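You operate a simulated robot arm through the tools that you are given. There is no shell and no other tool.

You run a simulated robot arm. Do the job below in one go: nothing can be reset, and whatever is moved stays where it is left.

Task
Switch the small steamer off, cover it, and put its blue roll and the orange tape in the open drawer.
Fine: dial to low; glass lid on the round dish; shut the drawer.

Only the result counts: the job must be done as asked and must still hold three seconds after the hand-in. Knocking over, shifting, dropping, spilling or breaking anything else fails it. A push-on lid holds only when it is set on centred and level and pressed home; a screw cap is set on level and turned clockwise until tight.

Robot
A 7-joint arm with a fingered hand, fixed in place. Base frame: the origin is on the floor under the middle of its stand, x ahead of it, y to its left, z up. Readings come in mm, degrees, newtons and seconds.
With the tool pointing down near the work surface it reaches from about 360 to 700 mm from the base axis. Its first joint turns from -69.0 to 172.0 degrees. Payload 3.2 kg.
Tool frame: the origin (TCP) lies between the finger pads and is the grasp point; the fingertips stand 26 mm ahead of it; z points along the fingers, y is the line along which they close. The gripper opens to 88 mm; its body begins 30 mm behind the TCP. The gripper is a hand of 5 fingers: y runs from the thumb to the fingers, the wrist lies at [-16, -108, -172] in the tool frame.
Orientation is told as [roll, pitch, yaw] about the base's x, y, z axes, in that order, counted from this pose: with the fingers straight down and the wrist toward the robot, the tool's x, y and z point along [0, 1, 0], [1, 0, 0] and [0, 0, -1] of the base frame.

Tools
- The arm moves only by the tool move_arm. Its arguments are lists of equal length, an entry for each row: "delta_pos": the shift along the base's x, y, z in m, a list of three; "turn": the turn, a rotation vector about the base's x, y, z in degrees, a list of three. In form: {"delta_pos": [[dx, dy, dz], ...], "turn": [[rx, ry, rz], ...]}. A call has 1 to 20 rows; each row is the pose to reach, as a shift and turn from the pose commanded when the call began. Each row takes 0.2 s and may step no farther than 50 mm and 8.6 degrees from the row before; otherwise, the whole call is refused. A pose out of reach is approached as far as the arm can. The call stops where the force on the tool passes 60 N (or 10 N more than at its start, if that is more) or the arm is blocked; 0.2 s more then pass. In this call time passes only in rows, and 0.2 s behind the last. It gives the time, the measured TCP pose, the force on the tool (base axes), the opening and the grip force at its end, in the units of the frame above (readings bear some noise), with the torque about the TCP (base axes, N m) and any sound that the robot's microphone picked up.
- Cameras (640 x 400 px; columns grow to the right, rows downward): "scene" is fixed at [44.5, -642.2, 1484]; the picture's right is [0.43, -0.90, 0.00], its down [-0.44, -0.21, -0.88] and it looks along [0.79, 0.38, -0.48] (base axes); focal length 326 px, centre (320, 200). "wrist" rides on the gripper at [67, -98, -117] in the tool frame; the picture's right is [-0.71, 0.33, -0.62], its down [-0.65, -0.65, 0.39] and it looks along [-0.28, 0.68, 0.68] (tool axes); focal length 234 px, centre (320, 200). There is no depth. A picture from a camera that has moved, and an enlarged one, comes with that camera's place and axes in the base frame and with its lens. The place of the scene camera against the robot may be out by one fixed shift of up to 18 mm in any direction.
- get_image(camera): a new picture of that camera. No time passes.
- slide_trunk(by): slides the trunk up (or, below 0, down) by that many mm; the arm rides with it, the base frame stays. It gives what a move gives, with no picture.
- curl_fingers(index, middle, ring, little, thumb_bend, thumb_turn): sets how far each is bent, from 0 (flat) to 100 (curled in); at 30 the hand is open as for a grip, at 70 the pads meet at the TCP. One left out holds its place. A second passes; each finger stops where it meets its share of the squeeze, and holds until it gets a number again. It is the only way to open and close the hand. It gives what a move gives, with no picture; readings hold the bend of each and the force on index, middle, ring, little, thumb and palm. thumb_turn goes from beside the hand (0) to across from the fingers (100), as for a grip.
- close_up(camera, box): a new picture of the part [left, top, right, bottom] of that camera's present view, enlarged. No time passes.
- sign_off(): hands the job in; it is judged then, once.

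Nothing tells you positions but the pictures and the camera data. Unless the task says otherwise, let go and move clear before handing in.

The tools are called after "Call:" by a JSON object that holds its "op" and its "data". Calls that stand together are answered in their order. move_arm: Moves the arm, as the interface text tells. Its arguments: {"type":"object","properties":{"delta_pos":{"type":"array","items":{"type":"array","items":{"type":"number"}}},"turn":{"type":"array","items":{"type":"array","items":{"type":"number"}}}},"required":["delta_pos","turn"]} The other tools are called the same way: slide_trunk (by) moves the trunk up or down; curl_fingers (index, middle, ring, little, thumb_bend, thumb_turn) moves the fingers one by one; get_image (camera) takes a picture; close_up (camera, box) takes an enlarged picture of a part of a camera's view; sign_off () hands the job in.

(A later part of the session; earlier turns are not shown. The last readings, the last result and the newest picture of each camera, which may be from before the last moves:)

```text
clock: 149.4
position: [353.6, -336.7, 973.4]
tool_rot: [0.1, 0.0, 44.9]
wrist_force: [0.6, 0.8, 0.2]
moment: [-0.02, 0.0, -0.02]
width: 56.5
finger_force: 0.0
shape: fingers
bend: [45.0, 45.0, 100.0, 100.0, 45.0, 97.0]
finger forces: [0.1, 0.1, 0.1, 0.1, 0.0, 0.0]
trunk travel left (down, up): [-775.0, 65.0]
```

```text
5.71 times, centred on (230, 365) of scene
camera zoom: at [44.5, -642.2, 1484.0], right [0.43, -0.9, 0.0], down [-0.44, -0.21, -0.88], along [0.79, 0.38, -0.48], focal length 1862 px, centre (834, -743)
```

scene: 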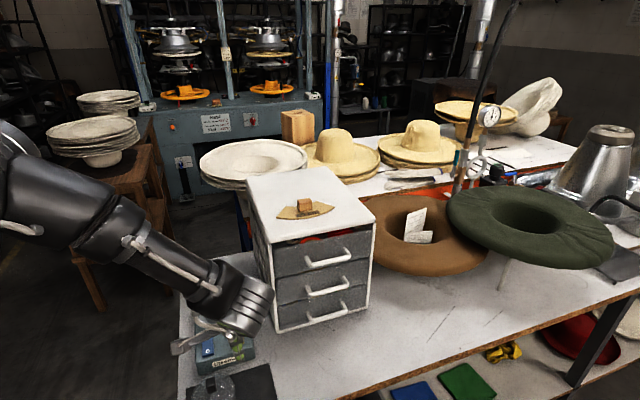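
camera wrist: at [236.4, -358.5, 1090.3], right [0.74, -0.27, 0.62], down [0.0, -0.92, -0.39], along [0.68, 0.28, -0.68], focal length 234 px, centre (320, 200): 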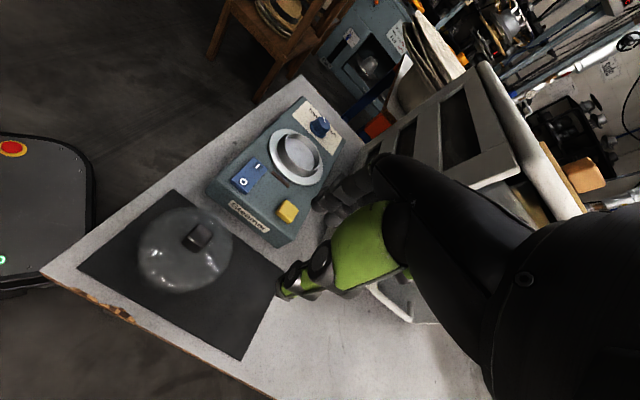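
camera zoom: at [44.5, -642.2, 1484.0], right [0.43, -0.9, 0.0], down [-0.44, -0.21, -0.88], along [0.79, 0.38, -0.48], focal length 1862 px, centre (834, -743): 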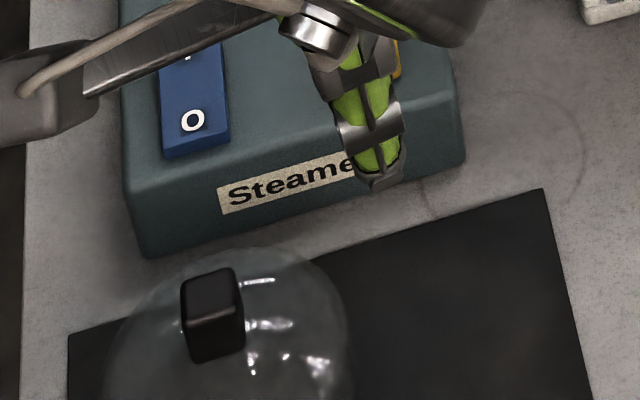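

Both are now measured well:
- **Lid knob:** top centre (298.3, -301.1), z≈876.5.
- **Dish:** centre about (459, -183.3), rim near z 859.

I'll move above the knob at yaw +45.

Call:
{"op": "move_arm", "data": {"delta_pos": [[-0.013, 0.009, 0], [-0.027, 0.018, -0.005], [-0.04, 0.028, -0.015], [-0.0535, 0.0367, -0.028], [-0.0535, 0.0367, -0.028], [-0.0535, 0.0367, -0.028], [-0.0535, 0.0367, -0.028], [-0.0535, 0.0367, -0.028]], "turn": [[0, 0, 0], [0, 0, 0], [0, 0, 0], [0, 0, 0], [0, 0, 0], [0, 0, 0], [0, 0, 0], [0, 0, 0]]}}

Call:
{"op": "get_image", "data": {"camera": "wrist"}}

Call:
{"op": "close_up", "data": {"camera": "scene", "box": [170, 310, 290, 400]}}

```text
clock: 151.2
position: [301.2, -299.4, 945.6]
tool_rot: [0.1, 0.0, 44.9]
wrist_force: [-0.2, 0.5, 0.2]
moment: [-0.02, 0.0, 0.03]
width: 56.2
finger_force: 0.0
shape: fingers
bend: [45.0, 45.0, 100.0, 100.0, 45.0, 97.0]
finger forces: [0.0, 0.0, 0.0, 0.0, 0.1, 0.0]
trunk travel left (down, up): [-775.0, 65.0]
```

```text
taken
camera wrist: at [183.8, -320.7, 1062.6], right [0.74, -0.27, 0.62], down [-0.01, -0.92, -0.39], along [0.68, 0.28, -0.68], focal length 234 px, centre (320, 200)
```

wrist: 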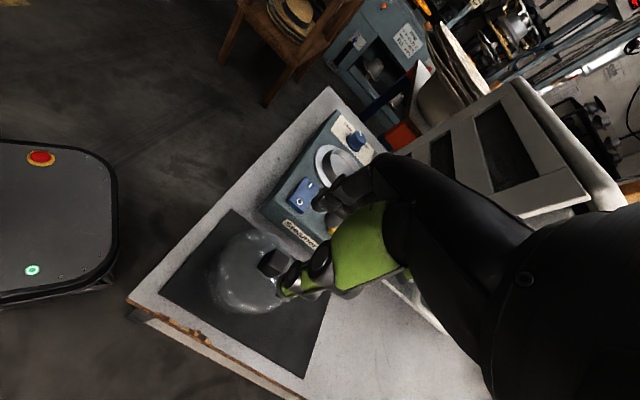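

```text
4.44 times, centred on (230, 355) of scene
camera zoom: at [44.5, -642.2, 1484.0], right [0.43, -0.9, 0.0], down [-0.44, -0.21, -0.88], along [0.79, 0.38, -0.48], focal length 1448 px, centre (720, -489)
```

zoom: 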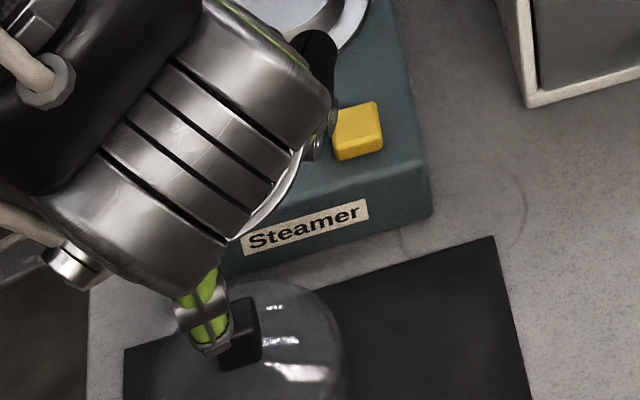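

Call:
{"op": "close_up", "data": {"camera": "wrist", "box": [200, 200, 340, 330]}}

```text
3.08 times, centred on (270, 265) of wrist
camera zoom: at [183.8, -320.7, 1062.6], right [0.74, -0.27, 0.62], down [-0.01, -0.92, -0.39], along [0.68, 0.28, -0.68], focal length 720 px, centre (474, 0)
```

zoom: 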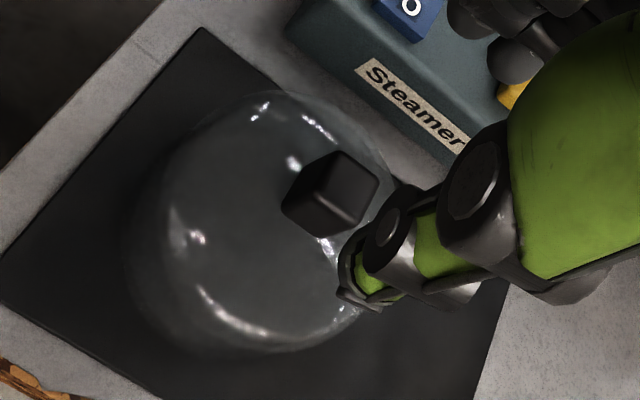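

The knob position is confirmed exactly. I'll descend around it.

Call:
{"op": "move_arm", "data": {"delta_pos": [[-0.0005, -0.0006, -0.01], [-0.0005, -0.0006, -0.022], [-0.0005, -0.0006, -0.034], [-0.0005, -0.0006, -0.046], [-0.0005, -0.0006, -0.056], [-0.0005, -0.0006, -0.056], [-0.0005, -0.0006, -0.056], [-0.0005, -0.0006, -0.056]], "turn": [[0, 0, 0], [0, 0, 0], [0, 0, 0], [0, 0, 0], [0, 0, 0], [0, 0, 0], [0, 0, 0], [0, 0, 0]]}}

Call:
{"op": "close_up", "data": {"camera": "wrist", "box": [220, 180, 360, 330]}}

Call:
{"op": "close_up", "data": {"camera": "scene", "box": [180, 330, 270, 400]}}

```text
clock: 153.0
position: [299.9, -300.5, 891.4]
tool_rot: [0.1, 0.0, 44.9]
wrist_force: [-0.4, 0.1, -0.6]
moment: [0.0, -0.01, 0.02]
width: 56.1
finger_force: 0.2
shape: fingers
bend: [45.0, 45.0, 100.0, 100.0, 45.0, 97.0]
finger forces: [0.0, 0.0, 0.0, 0.0, 0.0, 0.1]
trunk travel left (down, up): [-775.0, 65.0]
```

```text
2.67 times, centred on (290, 255) of wrist
camera zoom: at [182.4, -321.7, 1006.7], right [0.74, -0.27, 0.62], down [-0.01, -0.92, -0.39], along [0.68, 0.28, -0.68], focal length 624 px, centre (400, 53)
```

zoom: 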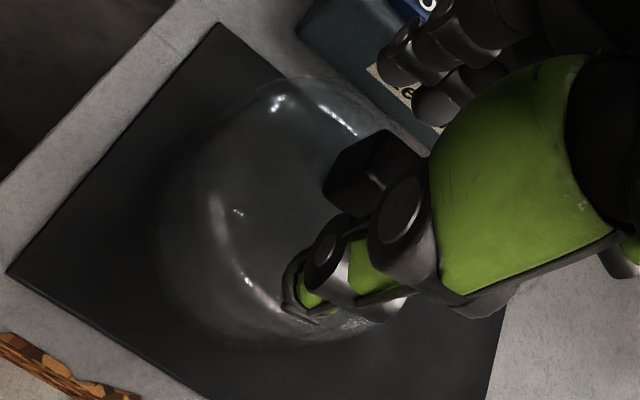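

```text
5.71 times, centred on (225, 365) of scene
camera zoom: at [44.5, -642.2, 1484.0], right [0.43, -0.9, 0.0], down [-0.44, -0.21, -0.88], along [0.79, 0.38, -0.48], focal length 1862 px, centre (863, -743)
```

zoom: 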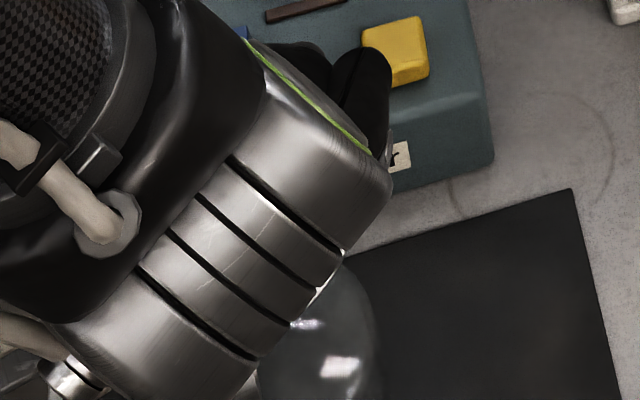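

No contact yet. I'll close the tripod on the knob in stages.

Call:
{"op": "curl_fingers", "data": {"index": 58, "middle": 58, "thumb_bend": 58}}

Call:
{"op": "close_up", "data": {"camera": "wrist", "box": [220, 180, 360, 330]}}

Call:
{"op": "curl_fingers", "data": {"index": 64, "middle": 64, "thumb_bend": 64}}

Call:
{"op": "close_up", "data": {"camera": "wrist", "box": [220, 180, 360, 330]}}

```text
clock: 154.0
position: [299.8, -299.8, 890.4]
tool_rot: [0.0, 0.0, 45.0]
wrist_force: [0.0, -0.5, 0.5]
moment: [0.01, 0.03, 0.01]
width: 30.8
finger_force: 0.0
shape: fingers
bend: [57.0, 57.0, 100.0, 100.0, 57.0, 97.0]
finger forces: [0.0, 0.1, 0.0, 0.0, 0.0, 0.1]
trunk travel left (down, up): [-775.0, 65.0]
```

```text
2.67 times, centred on (290, 255) of wrist
camera zoom: at [182.4, -321.7, 1006.7], right [0.74, -0.27, 0.62], down [-0.01, -0.92, -0.39], along [0.68, 0.28, -0.68], focal length 624 px, centre (400, 53)
```

zoom: 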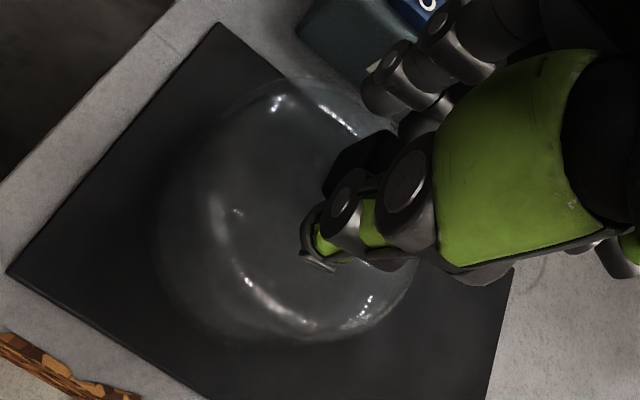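

```text
clock: 155.0
position: [299.1, -300.6, 889.3]
tool_rot: [0.2, 0.0, 44.9]
wrist_force: [0.2, -0.8, -0.5]
moment: [-0.02, 0.04, 0.01]
width: 17.9
finger_force: 1.0
shape: fingers
bend: [63.0, 63.0, 100.0, 100.0, 63.0, 97.0]
finger forces: [0.5, 0.3, 0.0, 0.0, 0.8, 0.1]
trunk travel left (down, up): [-775.0, 65.0]
```

```text
2.67 times, centred on (290, 255) of wrist
camera zoom: at [182.4, -321.7, 1006.7], right [0.74, -0.27, 0.62], down [-0.01, -0.92, -0.39], along [0.68, 0.28, -0.68], focal length 624 px, centre (400, 53)
```

zoom: 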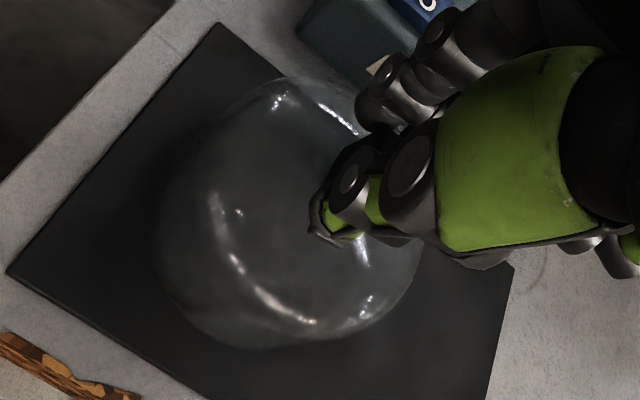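

All three digits meet the knob evenly at about 18 mm width. I'll firm up the grip and make a small test lift.

Call:
{"op": "curl_fingers", "data": {"index": 72, "middle": 72, "thumb_bend": 72}}

Call:
{"op": "move_arm", "data": {"delta_pos": [[0, 0, 0.004], [0, 0, 0.01], [0, 0, 0.016], [0, 0, 0.02], [0, 0, 0.02], [0, 0, 0.02]], "turn": [[0, 0, 0], [0, 0, 0], [0, 0, 0], [0, 0, 0], [0, 0, 0], [0, 0, 0]]}}

Call:
{"op": "close_up", "data": {"camera": "wrist", "box": [180, 160, 360, 340]}}

Call:
{"op": "close_up", "data": {"camera": "scene", "box": [180, 320, 280, 400]}}

```text
clock: 156.0
position: [300.8, -300.1, 889.6]
tool_rot: [0.1, 0.0, 44.9]
wrist_force: [0.5, -0.7, 0.2]
moment: [-0.01, 0.03, 0.03]
width: 14.9
finger_force: 8.7
shape: fingers
bend: [71.0, 66.0, 100.0, 100.0, 65.0, 96.0]
finger forces: [5.0, 3.5, 0.0, 0.1, 9.2, 0.0]
trunk travel left (down, up): [-775.0, 65.0]
```

```text
clock: 157.4
position: [300.0, -300.1, 908.8]
tool_rot: [0.1, 0.1, 44.9]
wrist_force: [0.2, 0.1, -0.9]
moment: [-0.01, 0.0, -0.01]
width: 14.7
finger_force: 8.5
shape: fingers
bend: [71.0, 66.0, 100.0, 100.0, 65.0, 96.0]
finger forces: [4.9, 3.4, 0.0, 0.1, 8.8, 0.0]
trunk travel left (down, up): [-775.0, 65.0]
```

```text
2.22 times, centred on (270, 250) of wrist
camera zoom: at [182.6, -321.3, 1026.6], right [0.74, -0.27, 0.62], down [-0.01, -0.92, -0.39], along [0.68, 0.28, -0.68], focal length 520 px, centre (431, 89)
```

zoom: 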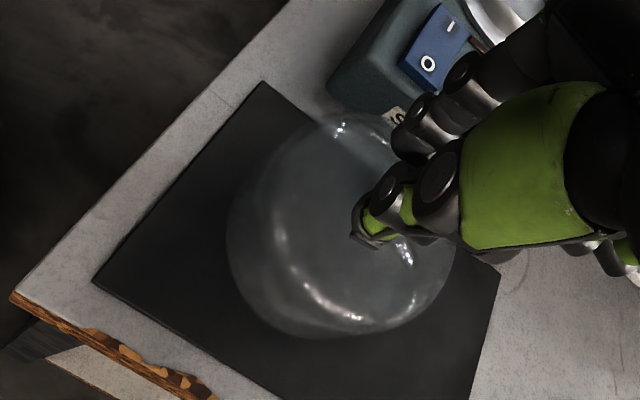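

```text
5.00 times, centred on (230, 360) of scene
camera zoom: at [44.5, -642.2, 1484.0], right [0.43, -0.9, 0.0], down [-0.44, -0.21, -0.88], along [0.79, 0.38, -0.48], focal length 1629 px, centre (770, -600)
```

zoom: 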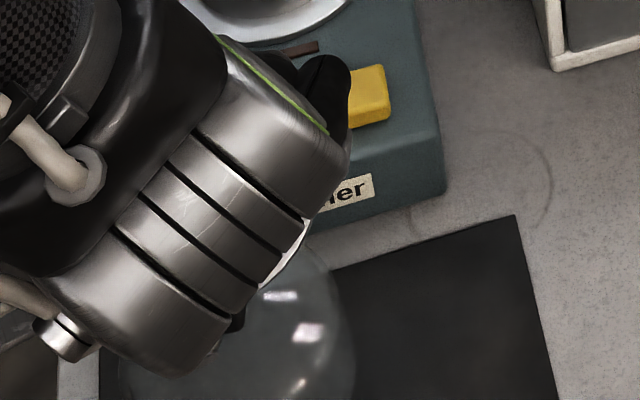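

The lid is up. I'll raise it well clear of everything and check that it hangs level.

Call:
{"op": "move_arm", "data": {"delta_pos": [[0, 0, 0.015], [0, 0, 0.03], [0, 0, 0.045], [0, 0, 0.06], [0, 0, 0.076], [0, 0, 0.076], [0, 0, 0.076]], "turn": [[0, 0, 0], [0, 0, 0], [0, 0, 0], [0, 0, 0], [0, 0, 0], [0, 0, 0], [0, 0, 0]]}}

Call:
{"op": "get_image", "data": {"camera": "wrist"}}

Call:
{"op": "close_up", "data": {"camera": "scene", "box": [160, 280, 290, 400]}}

```text
clock: 159.0
position: [301.4, -299.4, 985.9]
tool_rot: [0.1, 0.0, 44.9]
wrist_force: [0.4, -0.4, -0.4]
moment: [-0.06, 0.0, -0.04]
width: 14.9
finger_force: 8.1
shape: fingers
bend: [71.0, 71.0, 100.0, 100.0, 65.0, 96.0]
finger forces: [4.7, 3.3, 0.1, 0.1, 8.8, 0.0]
trunk travel left (down, up): [-775.0, 65.0]
```

```text
taken
camera wrist: at [183.2, -321.3, 1102.8], right [0.74, -0.27, 0.62], down [-0.01, -0.92, -0.39], along [0.68, 0.28, -0.68], focal length 234 px, centre (320, 200)
```

wrist: 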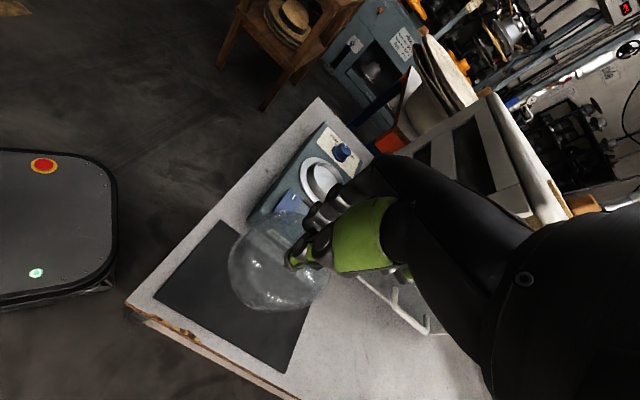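

```text
3.33 times, centred on (225, 340) of scene
camera zoom: at [44.5, -642.2, 1484.0], right [0.43, -0.9, 0.0], down [-0.44, -0.21, -0.88], along [0.79, 0.38, -0.48], focal length 1086 px, centre (637, -267)
```

zoom: 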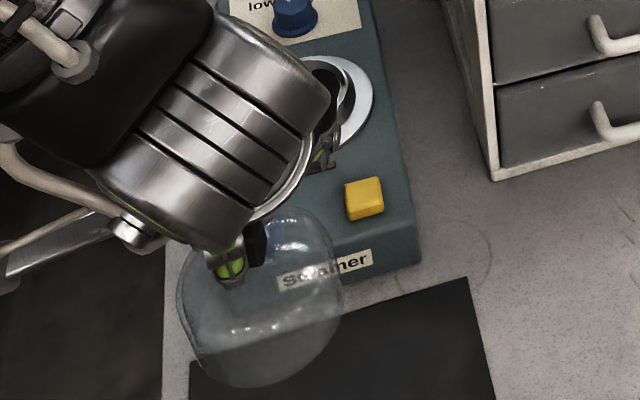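

Both fingers have curled further than at first contact, so the knob may have shifted in the grip. I'll look closely at the lid's attitude.

Call:
{"op": "close_up", "data": {"camera": "wrist", "box": [210, 180, 350, 330]}}

Call:
{"op": "close_up", "data": {"camera": "scene", "box": [200, 330, 270, 400]}}

```text
2.67 times, centred on (280, 255) of wrist
camera zoom: at [183.2, -321.3, 1102.8], right [0.74, -0.27, 0.62], down [-0.01, -0.92, -0.39], along [0.68, 0.28, -0.68], focal length 624 px, centre (427, 53)
```

zoom: 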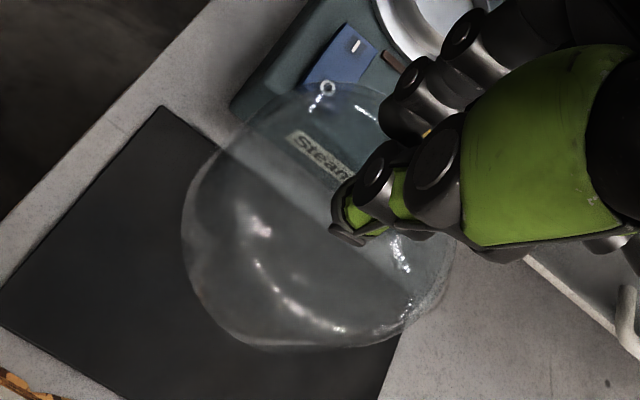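

```text
5.71 times, centred on (235, 365) of scene
camera zoom: at [44.5, -642.2, 1484.0], right [0.43, -0.9, 0.0], down [-0.44, -0.21, -0.88], along [0.79, 0.38, -0.48], focal length 1862 px, centre (806, -743)
```

zoom: 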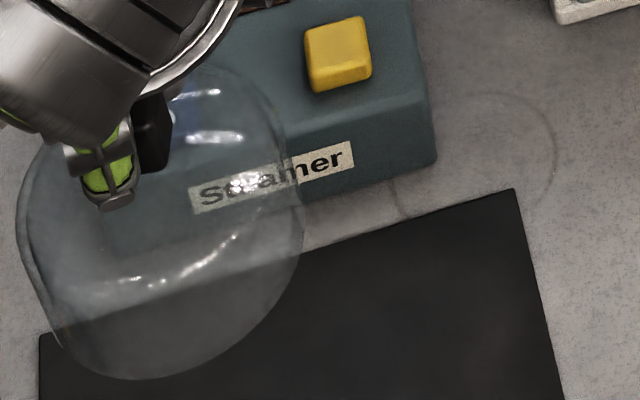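

Comparing with the view at the moment of gripping, the lid's outline relative to the hand is unchanged, so it is level. I'll carry it at this height to above the dish, with the lid centre aimed at (459.2, -183.4).

Call:
{"op": "move_arm", "data": {"delta_pos": [[0.016, 0.0117, 0], [0.0321, 0.0235, 0], [0.0482, 0.0352, 0], [0.0642, 0.0469, 0], [0.0803, 0.0587, 0], [0.0964, 0.0704, 0], [0.1124, 0.0821, 0], [0.1285, 0.0938, 0], [0.1445, 0.1056, 0], [0.1606, 0.1173, 0], [0.1606, 0.1173, 0], [0.1606, 0.1173, 0], [0.1606, 0.1173, 0], [0.1606, 0.1173, 0]], "turn": [[0, 0, 0], [0, 0, 0], [0, 0, 0], [0, 0, 0], [0, 0, 0], [0, 0, 0], [0, 0, 0], [0, 0, 0], [0, 0, 0], [0, 0, 0], [0, 0, 0], [0, 0, 0], [0, 0, 0], [0, 0, 0]]}}

Call:
{"op": "get_image", "data": {"camera": "wrist"}}

Call:
{"op": "close_up", "data": {"camera": "scene", "box": [160, 240, 290, 350]}}

```text
clock: 162.0
position: [461.1, -185.4, 985.4]
tool_rot: [0.1, 0.0, 44.9]
wrist_force: [-0.7, -0.3, -0.1]
moment: [-0.02, 0.02, -0.02]
width: 14.7
finger_force: 7.9
shape: fingers
bend: [71.0, 71.0, 100.0, 100.0, 65.0, 96.0]
finger forces: [4.4, 3.3, 0.1, 0.0, 8.5, 0.0]
trunk travel left (down, up): [-775.0, 65.0]
```

```text
taken
camera wrist: at [343.3, -205.2, 1102.3], right [0.73, -0.27, 0.62], down [-0.01, -0.92, -0.39], along [0.68, 0.28, -0.68], focal length 234 px, centre (320, 200)
```

wrist: 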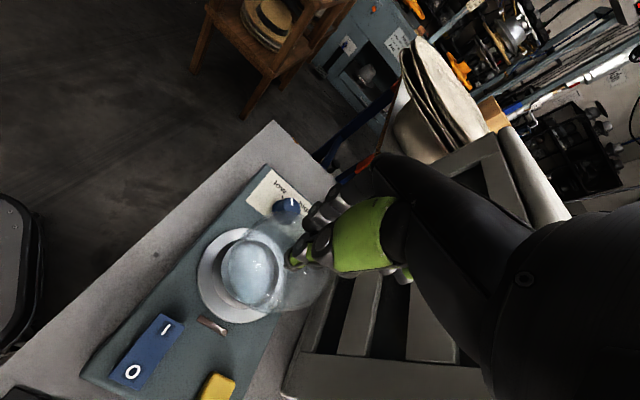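

```text
3.64 times, centred on (225, 295) of scene
camera zoom: at [44.5, -642.2, 1484.0], right [0.43, -0.9, 0.0], down [-0.44, -0.21, -0.88], along [0.79, 0.38, -0.48], focal length 1185 px, centre (666, -146)
```

zoom: 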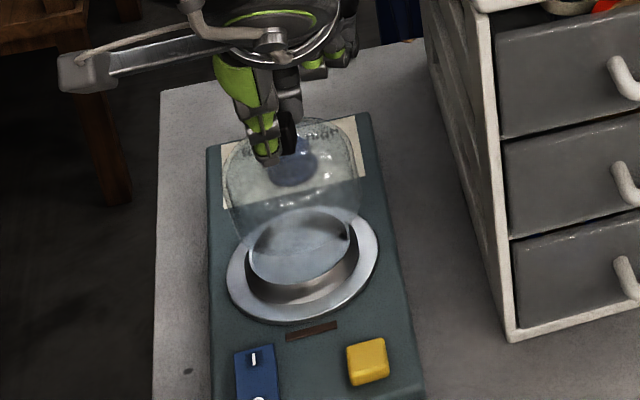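

The lid is over the dish. I'll check the alignment with close-ups before lowering.

Call:
{"op": "close_up", "data": {"camera": "wrist", "box": [180, 190, 340, 340]}}

Call:
{"op": "close_up", "data": {"camera": "scene", "box": [205, 265, 275, 335]}}

```text
2.67 times, centred on (260, 265) of wrist
camera zoom: at [343.3, -205.2, 1102.3], right [0.73, -0.27, 0.62], down [-0.01, -0.92, -0.39], along [0.68, 0.28, -0.68], focal length 624 px, centre (480, 27)
```

zoom: 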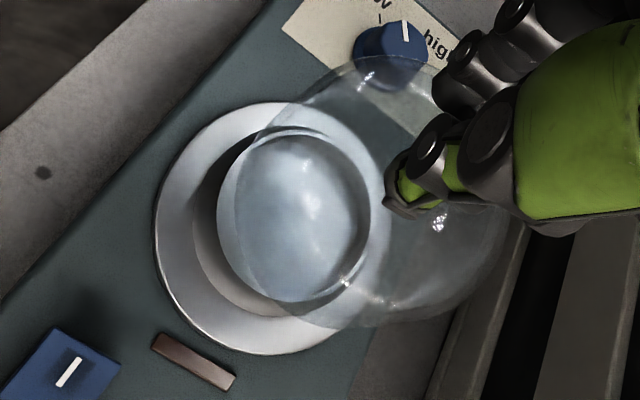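

```text
5.71 times, centred on (240, 300) of scene
camera zoom: at [44.5, -642.2, 1484.0], right [0.43, -0.9, 0.0], down [-0.44, -0.21, -0.88], along [0.79, 0.38, -0.48], focal length 1862 px, centre (777, -371)
```

zoom: 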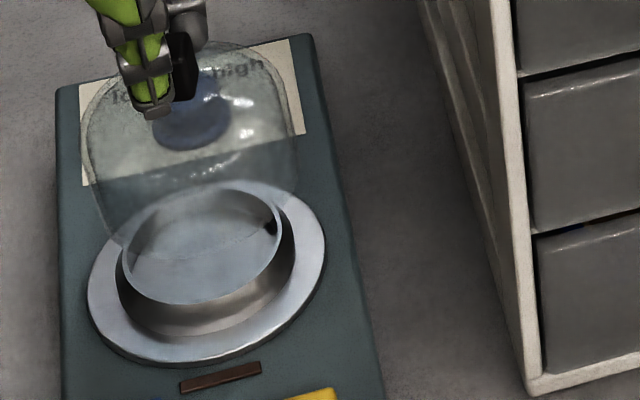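

The lid's base looks narrower than its widest part, so centring on the cup rim matters. I'll zoom further to see the base ring.

Call:
{"op": "close_up", "data": {"camera": "scene", "box": [212, 268, 256, 312]}}

Call:
{"op": "close_up", "data": {"camera": "wrist", "box": [230, 195, 320, 285]}}

```text
9.09 times, centred on (234, 290) of scene
camera zoom: at [44.5, -642.2, 1484.0], right [0.43, -0.9, 0.0], down [-0.44, -0.21, -0.88], along [0.79, 0.38, -0.48], focal length 2962 px, centre (1102, -618)
```

zoom: 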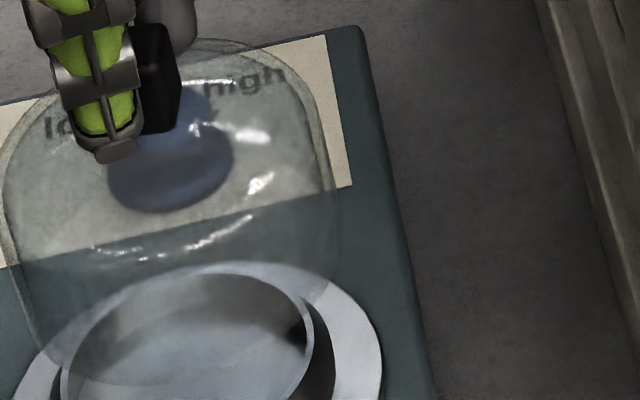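

```text
4.44 times, centred on (275, 240) of wrist
camera zoom: at [343.3, -205.2, 1102.3], right [0.73, -0.27, 0.62], down [-0.01, -0.92, -0.39], along [0.68, 0.28, -0.68], focal length 1041 px, centre (520, 22)
```

zoom: 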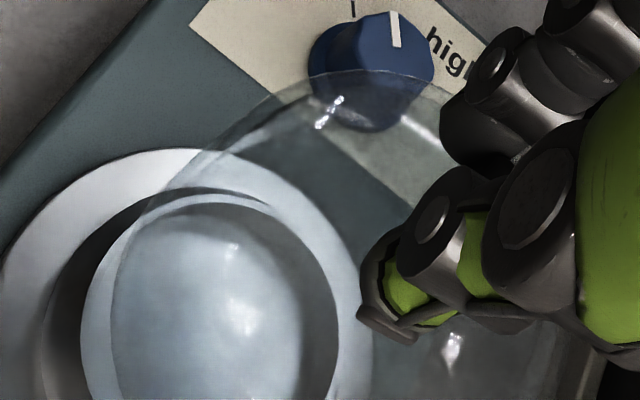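

Call:
{"op": "move_arm", "data": {"delta_pos": [[0, 0, 0], [0, 0, 0], [0, 0, 0]], "turn": [[0, 0, 0], [0, 0, 0], [0, 0, 0]]}}

Call:
{"op": "close_up", "data": {"camera": "wrist", "box": [170, 210, 330, 350]}}

Call:
{"op": "move_arm", "data": {"delta_pos": [[0, 0, 0], [0, 0, 0]], "turn": [[0, 0, 0], [0, 0, 0]]}}

```text
clock: 162.8
position: [460.3, -184.9, 984.5]
tool_rot: [0.2, 0.0, 44.9]
wrist_force: [-0.3, -0.1, -1.2]
moment: [0.01, 0.02, 0.02]
width: 14.7
finger_force: 8.2
shape: fingers
bend: [71.0, 71.0, 100.0, 100.0, 65.0, 96.0]
finger forces: [4.5, 3.3, 0.0, 0.0, 8.4, 0.1]
trunk travel left (down, up): [-775.0, 65.0]
```

```text
2.86 times, centred on (250, 280) of wrist
camera zoom: at [343.4, -205.2, 1102.3], right [0.74, -0.27, 0.62], down [-0.01, -0.92, -0.39], along [0.68, 0.28, -0.68], focal length 669 px, centre (520, -29)
```

zoom: 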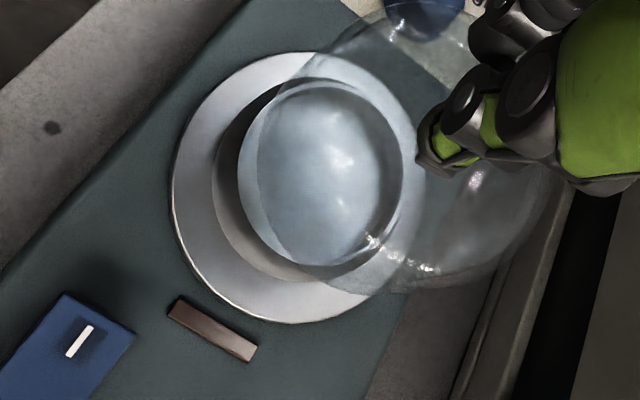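

```text
clock: 163.4
position: [460.7, -183.2, 985.6]
tool_rot: [0.2, 0.1, 44.9]
wrist_force: [-0.1, 0.1, -0.8]
moment: [-0.01, -0.03, -0.01]
width: 14.8
finger_force: 7.9
shape: fingers
bend: [71.0, 71.0, 100.0, 100.0, 65.0, 96.0]
finger forces: [4.5, 3.3, 0.0, 0.0, 8.5, 0.1]
trunk travel left (down, up): [-775.0, 65.0]
```

The camera-based figures put the lid centre at (459.15, -184.8) and the dish centre at (458.9, -183.5). I'll correct by 1.3 mm in y and lower part of the way.

Call:
{"op": "move_arm", "data": {"delta_pos": [[-0.0002, 0.0013, -0.008], [-0.0002, 0.0013, -0.018], [-0.0002, 0.0013, -0.028], [-0.0002, 0.0013, -0.035], [-0.0002, 0.0013, -0.035], [-0.0002, 0.0013, -0.035], [-0.0002, 0.0013, -0.035]], "turn": [[0, 0, 0], [0, 0, 0], [0, 0, 0], [0, 0, 0], [0, 0, 0], [0, 0, 0], [0, 0, 0]]}}

Call:
{"op": "close_up", "data": {"camera": "scene", "box": [205, 265, 265, 325]}}

Call:
{"op": "close_up", "data": {"camera": "wrist", "box": [190, 200, 340, 340]}}

```text
clock: 165.0
position: [460.4, -182.3, 951.8]
tool_rot: [0.1, 0.0, 45.0]
wrist_force: [0.1, 1.0, -0.5]
moment: [0.03, 0.0, 0.0]
width: 14.5
finger_force: 7.8
shape: fingers
bend: [71.0, 71.0, 100.0, 100.0, 65.0, 96.0]
finger forces: [4.6, 3.3, 0.1, 0.0, 8.4, 0.1]
trunk travel left (down, up): [-775.0, 65.0]
```

```text
6.67 times, centred on (235, 295) of scene
camera zoom: at [44.5, -642.2, 1484.0], right [0.43, -0.9, 0.0], down [-0.44, -0.21, -0.88], along [0.79, 0.38, -0.48], focal length 2172 px, centre (887, -433)
```

zoom: 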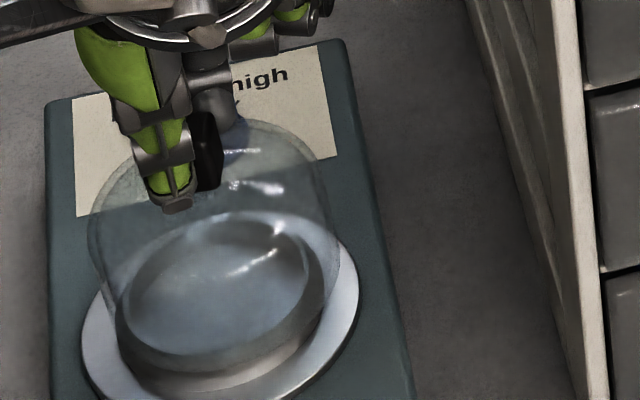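

```text
2.86 times, centred on (265, 270) of wrist
camera zoom: at [343.5, -204.1, 1067.7], right [0.74, -0.27, 0.62], down [-0.01, -0.92, -0.39], along [0.68, 0.28, -0.68], focal length 669 px, centre (477, 0)
```

zoom: 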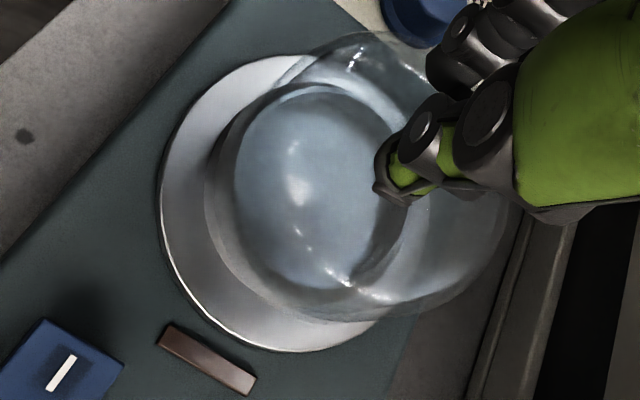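

Good alignment: the knob is at about (459.3, -183.7) against the dish at (458.9, -183.5). I'll lower in small steps to feel for contact.

Call:
{"op": "move_arm", "data": {"delta_pos": [[-0.0003, 0.0001, -0.003], [-0.0003, 0.0001, -0.006], [-0.0003, 0.0001, -0.009], [-0.0003, 0.0001, -0.012], [-0.0003, 0.0001, -0.012], [-0.0003, 0.0001, -0.012]], "turn": [[0, 0, 0], [0, 0, 0], [0, 0, 0], [0, 0, 0], [0, 0, 0], [0, 0, 0]]}}

Call:
{"op": "close_up", "data": {"camera": "scene", "box": [205, 270, 265, 330]}}

Call:
{"op": "close_up", "data": {"camera": "wrist", "box": [190, 200, 340, 340]}}

```text
clock: 166.4
position: [459.4, -182.2, 938.3]
tool_rot: [0.2, 0.0, 45.0]
wrist_force: [0.4, 1.3, -1.0]
moment: [-0.05, -0.01, 0.0]
width: 14.5
finger_force: 8.3
shape: fingers
bend: [71.0, 71.0, 100.0, 100.0, 65.0, 96.0]
finger forces: [4.5, 3.3, 0.0, 0.0, 8.4, 0.1]
trunk travel left (down, up): [-775.0, 65.0]
```

```text
6.67 times, centred on (235, 300) of scene
camera zoom: at [44.5, -642.2, 1484.0], right [0.43, -0.9, 0.0], down [-0.44, -0.21, -0.88], along [0.79, 0.38, -0.48], focal length 2172 px, centre (887, -467)
```

zoom: 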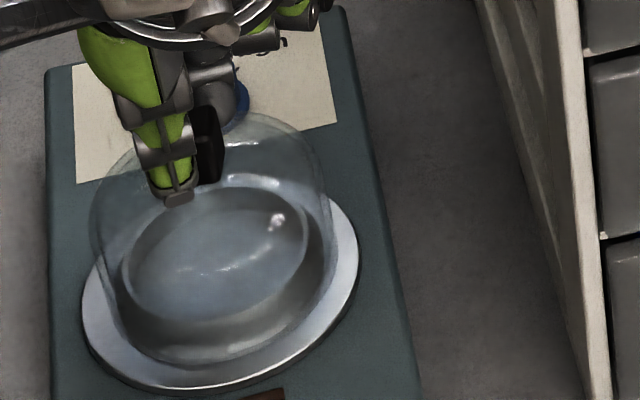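

```text
2.86 times, centred on (265, 270) of wrist
camera zoom: at [342.7, -203.1, 1055.5], right [0.74, -0.27, 0.62], down [-0.01, -0.92, -0.39], along [0.68, 0.28, -0.68], focal length 669 px, centre (477, 0)
```

zoom: 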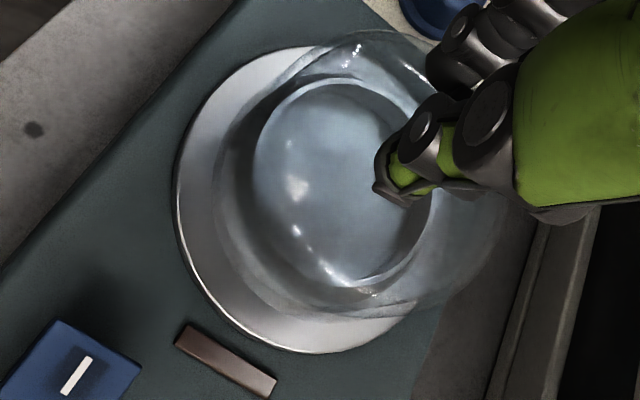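

Still no contact and the lid is centred around the cup. A tiny xy correction, then I'll continue down.

Call:
{"op": "move_arm", "data": {"delta_pos": [[0.0004, -0.0008, -0.002], [0.0004, -0.0008, -0.004], [0.0004, -0.0008, -0.006], [0.0004, -0.0008, -0.006], [0.0004, -0.0008, -0.006]], "turn": [[0, 0, 0], [0, 0, 0], [0, 0, 0], [0, 0, 0], [0, 0, 0]]}}

Call:
{"op": "close_up", "data": {"camera": "scene", "box": [205, 270, 265, 330]}}

Call:
{"op": "close_up", "data": {"camera": "wrist", "box": [190, 200, 340, 340]}}

```text
clock: 167.6
position: [460.8, -181.7, 933.6]
tool_rot: [0.0, -0.1, 44.9]
wrist_force: [3.7, -1.1, 12.8]
moment: [0.0, 0.0, 0.01]
width: 13.7
finger_force: 9.2
shape: fingers
bend: [71.0, 66.0, 100.0, 100.0, 66.0, 96.0]
finger forces: [4.3, 6.2, 0.0, 0.1, 8.8, 0.0]
trunk travel left (down, up): [-775.0, 65.0]
```

```text
6.67 times, centred on (235, 300) of scene
camera zoom: at [44.5, -642.2, 1484.0], right [0.43, -0.9, 0.0], down [-0.44, -0.21, -0.88], along [0.79, 0.38, -0.48], focal length 2172 px, centre (887, -467)
```

zoom: 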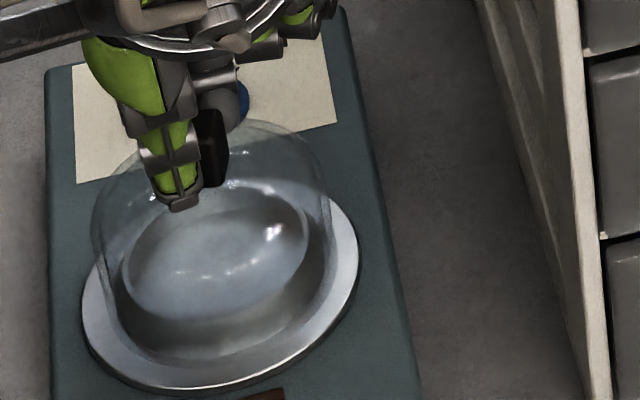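

```text
2.86 times, centred on (265, 270) of wrist
camera zoom: at [343.2, -202.8, 1050.5], right [0.73, -0.27, 0.63], down [0.0, -0.92, -0.39], along [0.68, 0.28, -0.68], focal length 669 px, centre (477, 0)
```

zoom: 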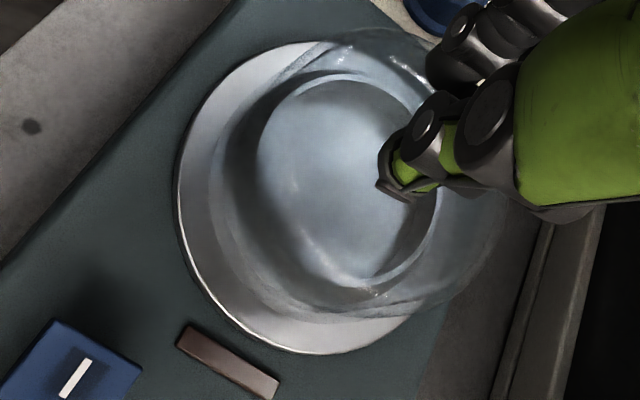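

The lid has met the dish with 12.8 N. I'll ease the pressure slightly and release the knob.

Call:
{"op": "move_arm", "data": {"delta_pos": [[0, -0.0005, 0.001], [0, -0.0005, 0.001]], "turn": [[0, 0, 0], [0, 0, 0]]}}

Call:
{"op": "curl_fingers", "data": {"index": 60, "middle": 60, "thumb_bend": 60}}

Call:
{"op": "curl_fingers", "data": {"index": 48, "middle": 48, "thumb_bend": 48}}

Call:
{"op": "close_up", "data": {"camera": "scene", "box": [205, 270, 265, 330]}}

Call:
{"op": "close_up", "data": {"camera": "wrist", "box": [190, 200, 340, 340]}}

```text
clock: 168.2
position: [461.0, -179.8, 933.8]
tool_rot: [0.0, 0.0, 44.9]
wrist_force: [3.3, 1.2, 9.2]
moment: [0.03, -0.03, 0.03]
width: 13.5
finger_force: 9.7
shape: fingers
bend: [71.0, 66.0, 100.0, 100.0, 66.0, 96.0]
finger forces: [4.6, 6.3, 0.1, 0.0, 8.2, 0.1]
trunk travel left (down, up): [-775.0, 65.0]
```

```text
clock: 169.2
position: [461.9, -182.0, 934.0]
tool_rot: [0.0, 0.0, 44.9]
wrist_force: [0.4, -1.3, 0.2]
moment: [0.02, 0.04, -0.02]
width: 24.0
finger_force: 0.0
shape: fingers
bend: [60.0, 60.0, 100.0, 100.0, 60.0, 97.0]
finger forces: [0.0, 0.0, 0.0, 0.0, 0.0, 0.0]
trunk travel left (down, up): [-775.0, 65.0]
heard: snap
```

```text
clock: 170.2
position: [461.0, -182.9, 933.6]
tool_rot: [0.1, 0.0, 44.8]
wrist_force: [0.5, 0.7, -0.9]
moment: [-0.01, 0.01, -0.01]
width: 49.8
finger_force: 0.2
shape: fingers
bend: [48.0, 48.0, 100.0, 100.0, 48.0, 97.0]
finger forces: [0.0, 0.0, 0.0, 0.1, 0.0, 0.0]
trunk travel left (down, up): [-775.0, 65.0]
```

```text
6.67 times, centred on (235, 300) of scene
camera zoom: at [44.5, -642.2, 1484.0], right [0.43, -0.9, 0.0], down [-0.44, -0.21, -0.88], along [0.79, 0.38, -0.48], focal length 2172 px, centre (887, -467)
```

zoom: 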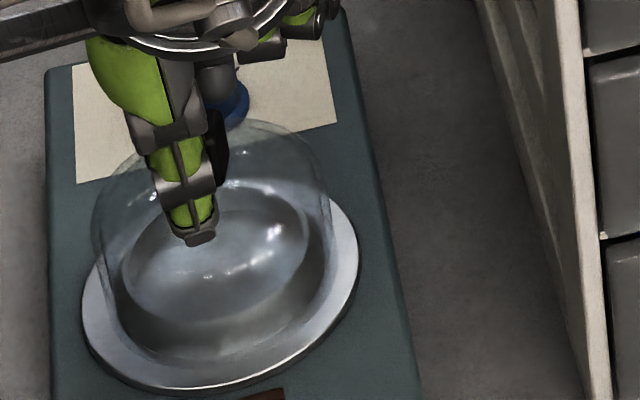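

```text
2.86 times, centred on (265, 270) of wrist
camera zoom: at [343.8, -203.6, 1050.7], right [0.74, -0.27, 0.62], down [-0.01, -0.92, -0.39], along [0.68, 0.28, -0.68], focal length 669 px, centre (477, 0)
```

zoom: 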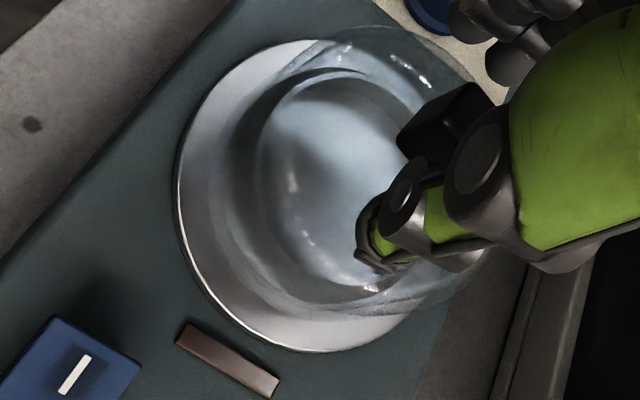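

I heard a snap, probably the lid seating. I'll lift straight up and check how it sits.

Call:
{"op": "move_arm", "data": {"delta_pos": [[0, 0, 0.01], [0, 0, 0.025], [0, 0, 0.045], [0, 0, 0.07], [0, 0, 0.09], [0, 0, 0.09], [0, 0, 0.09]], "turn": [[0, 0, 0], [0, 0, 0], [0, 0, 0], [0, 0, 0], [0, 0, 0], [0, 0, 0], [0, 0, 0]]}}

Call:
{"op": "close_up", "data": {"camera": "wrist", "box": [180, 180, 340, 340]}}

Call:
{"op": "close_up", "data": {"camera": "scene", "box": [195, 260, 265, 330]}}

```text
clock: 171.8
position: [458.9, -183.9, 1022.9]
tool_rot: [0.0, -0.1, 44.9]
wrist_force: [-0.7, 1.2, 0.1]
moment: [0.0, -0.01, -0.01]
width: 49.6
finger_force: 0.1
shape: fingers
bend: [48.0, 48.0, 100.0, 100.0, 48.0, 97.0]
finger forces: [0.0, 0.0, 0.1, 0.0, 0.0, 0.0]
trunk travel left (down, up): [-775.0, 65.0]
```

```text
2.50 times, centred on (260, 260) of wrist
camera zoom: at [342.1, -204.8, 1140.0], right [0.73, -0.27, 0.62], down [-0.01, -0.92, -0.39], along [0.68, 0.28, -0.68], focal length 585 px, centre (470, 50)
```

zoom: 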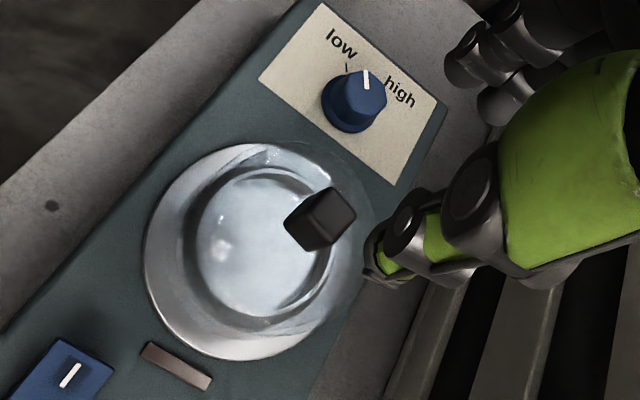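

```text
5.71 times, centred on (230, 295) of scene
camera zoom: at [44.5, -642.2, 1484.0], right [0.43, -0.9, 0.0], down [-0.44, -0.21, -0.88], along [0.79, 0.38, -0.48], focal length 1862 px, centre (834, -343)
```

zoom: 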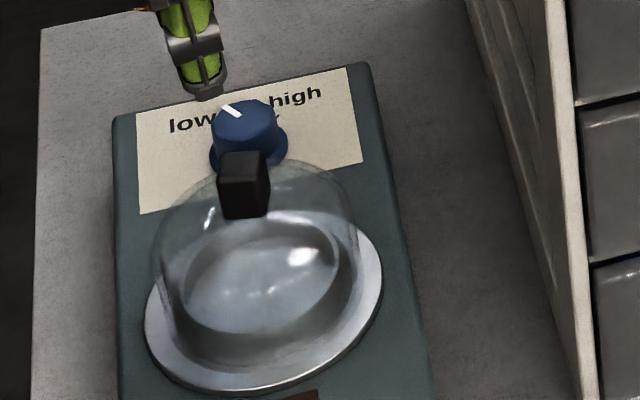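

The lid sits on the dish. I'll zoom in to check that it's level and centred.

Call:
{"op": "close_up", "data": {"camera": "wrist", "box": [220, 210, 310, 300]}}

Call:
{"op": "close_up", "data": {"camera": "scene", "box": [208, 275, 250, 317]}}

```text
4.44 times, centred on (265, 255) of wrist
camera zoom: at [342.1, -204.8, 1140.0], right [0.73, -0.27, 0.62], down [-0.01, -0.92, -0.39], along [0.68, 0.28, -0.68], focal length 1041 px, centre (564, -44)
```

zoom: 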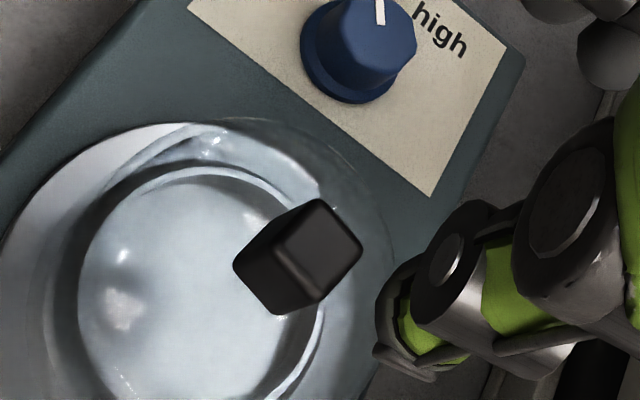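

```text
9.52 times, centred on (229, 296) of scene
camera zoom: at [44.5, -642.2, 1484.0], right [0.43, -0.9, 0.0], down [-0.44, -0.21, -0.88], along [0.79, 0.38, -0.48], focal length 3103 px, centre (1187, -714)
```

zoom: 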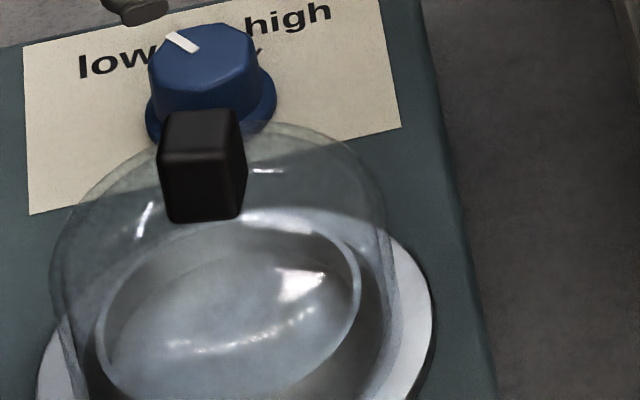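

Call:
{"op": "close_up", "data": {"camera": "scene", "box": [205, 288, 249, 332]}}

Call:
{"op": "close_up", "data": {"camera": "wrist", "box": [225, 220, 285, 280]}}

Call:
{"op": "close_up", "data": {"camera": "wrist", "box": [190, 240, 290, 330]}}

```text
9.09 times, centred on (227, 310) of scene
camera zoom: at [44.5, -642.2, 1484.0], right [0.43, -0.9, 0.0], down [-0.44, -0.21, -0.88], along [0.79, 0.38, -0.48], focal length 2962 px, centre (1166, -800)
```

zoom: 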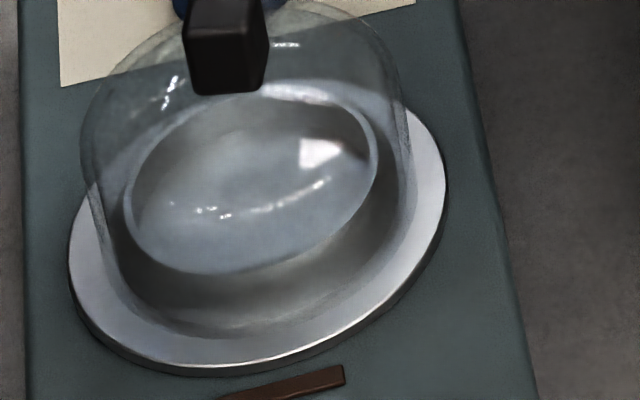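

```text
6.67 times, centred on (255, 250) of wrist
camera zoom: at [342.1, -204.8, 1140.0], right [0.73, -0.27, 0.62], down [-0.01, -0.92, -0.39], along [0.68, 0.28, -0.68], focal length 1561 px, centre (753, -133)
```

zoom: 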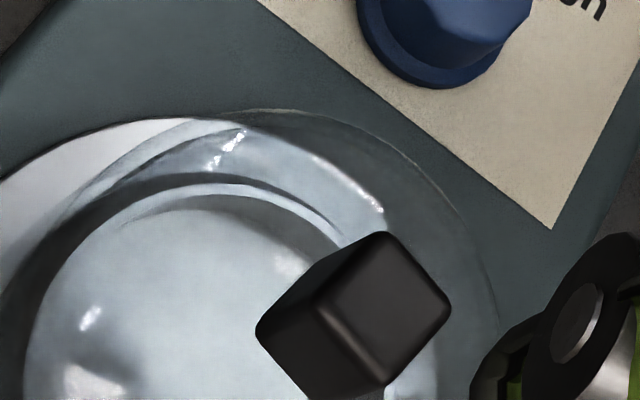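

```text
4.44 times, centred on (240, 285) of wrist
camera zoom: at [342.1, -204.8, 1140.0], right [0.73, -0.27, 0.62], down [-0.01, -0.92, -0.39], along [0.68, 0.28, -0.68], focal length 1041 px, centre (676, -178)
```

zoom: 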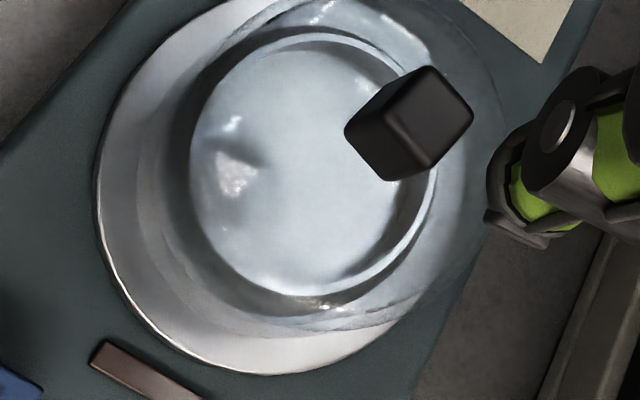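

The lid's base is concentric with the plate and looks level. To be sure it's pressed home, I'll close the fingertips together and press gently on the centre of the knob.

Call:
{"op": "curl_fingers", "data": {"index": 70, "middle": 70, "thumb_bend": 70}}

Call:
{"op": "move_arm", "data": {"delta_pos": [[0, -0.0005, -0.015], [0, -0.0005, -0.03], [0, -0.0005, -0.045], [0, -0.0005, -0.06], [0, -0.0005, -0.06], [0, -0.0005, -0.06], [0, -0.0005, -0.06]], "turn": [[0, 0, 0], [0, 0, 0], [0, 0, 0], [0, 0, 0], [0, 0, 0], [0, 0, 0], [0, 0, 0]]}}

Call:
{"op": "close_up", "data": {"camera": "wrist", "box": [220, 180, 360, 320]}}

Call:
{"op": "close_up", "data": {"camera": "scene", "box": [195, 255, 255, 315]}}

```text
clock: 172.8
position: [460.5, -183.9, 1022.7]
tool_rot: [0.1, 0.0, 45.0]
wrist_force: [-0.3, -0.3, -0.2]
moment: [0.02, -0.01, 0.01]
width: 3.5
finger_force: 0.1
shape: fingers
bend: [70.0, 70.0, 100.0, 100.0, 70.0, 97.0]
finger forces: [0.1, 0.0, 0.1, 0.0, 0.0, 0.0]
trunk travel left (down, up): [-775.0, 65.0]
```

```text
clock: 174.4
position: [458.8, -182.9, 964.6]
tool_rot: [0.1, 0.1, 44.9]
wrist_force: [0.0, -0.1, 0.5]
moment: [-0.02, 0.01, 0.0]
width: 3.5
finger_force: 0.1
shape: fingers
bend: [70.0, 70.0, 100.0, 100.0, 70.0, 97.0]
finger forces: [0.1, 0.0, 0.0, 0.1, 0.0, 0.1]
trunk travel left (down, up): [-775.0, 65.0]
```

```text
2.86 times, centred on (290, 250) of wrist
camera zoom: at [342.0, -204.4, 1081.2], right [0.74, -0.27, 0.62], down [-0.01, -0.92, -0.39], along [0.68, 0.28, -0.68], focal length 669 px, centre (406, 57)
```

zoom: 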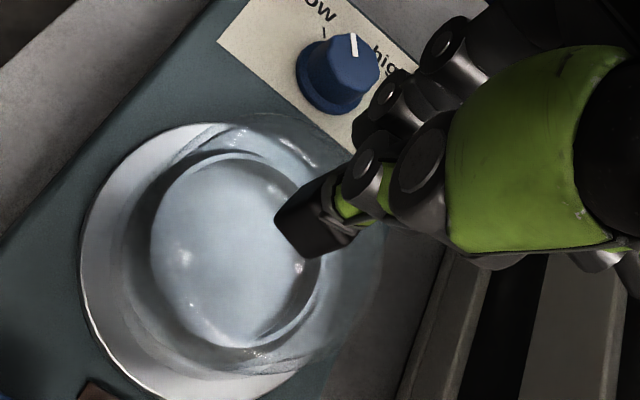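

```text
6.67 times, centred on (225, 285) of scene
camera zoom: at [44.5, -642.2, 1484.0], right [0.43, -0.9, 0.0], down [-0.44, -0.21, -0.88], along [0.79, 0.38, -0.48], focal length 2172 px, centre (953, -367)
```

zoom: 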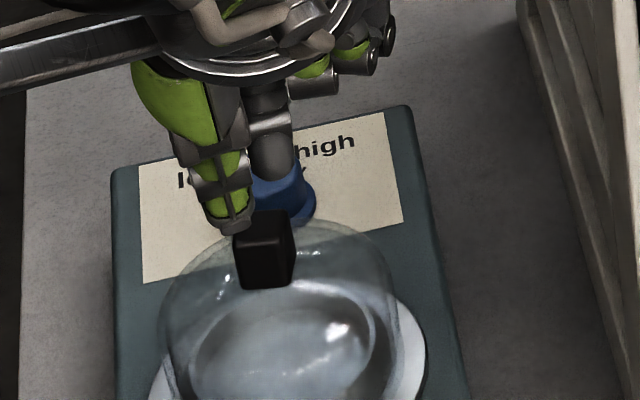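

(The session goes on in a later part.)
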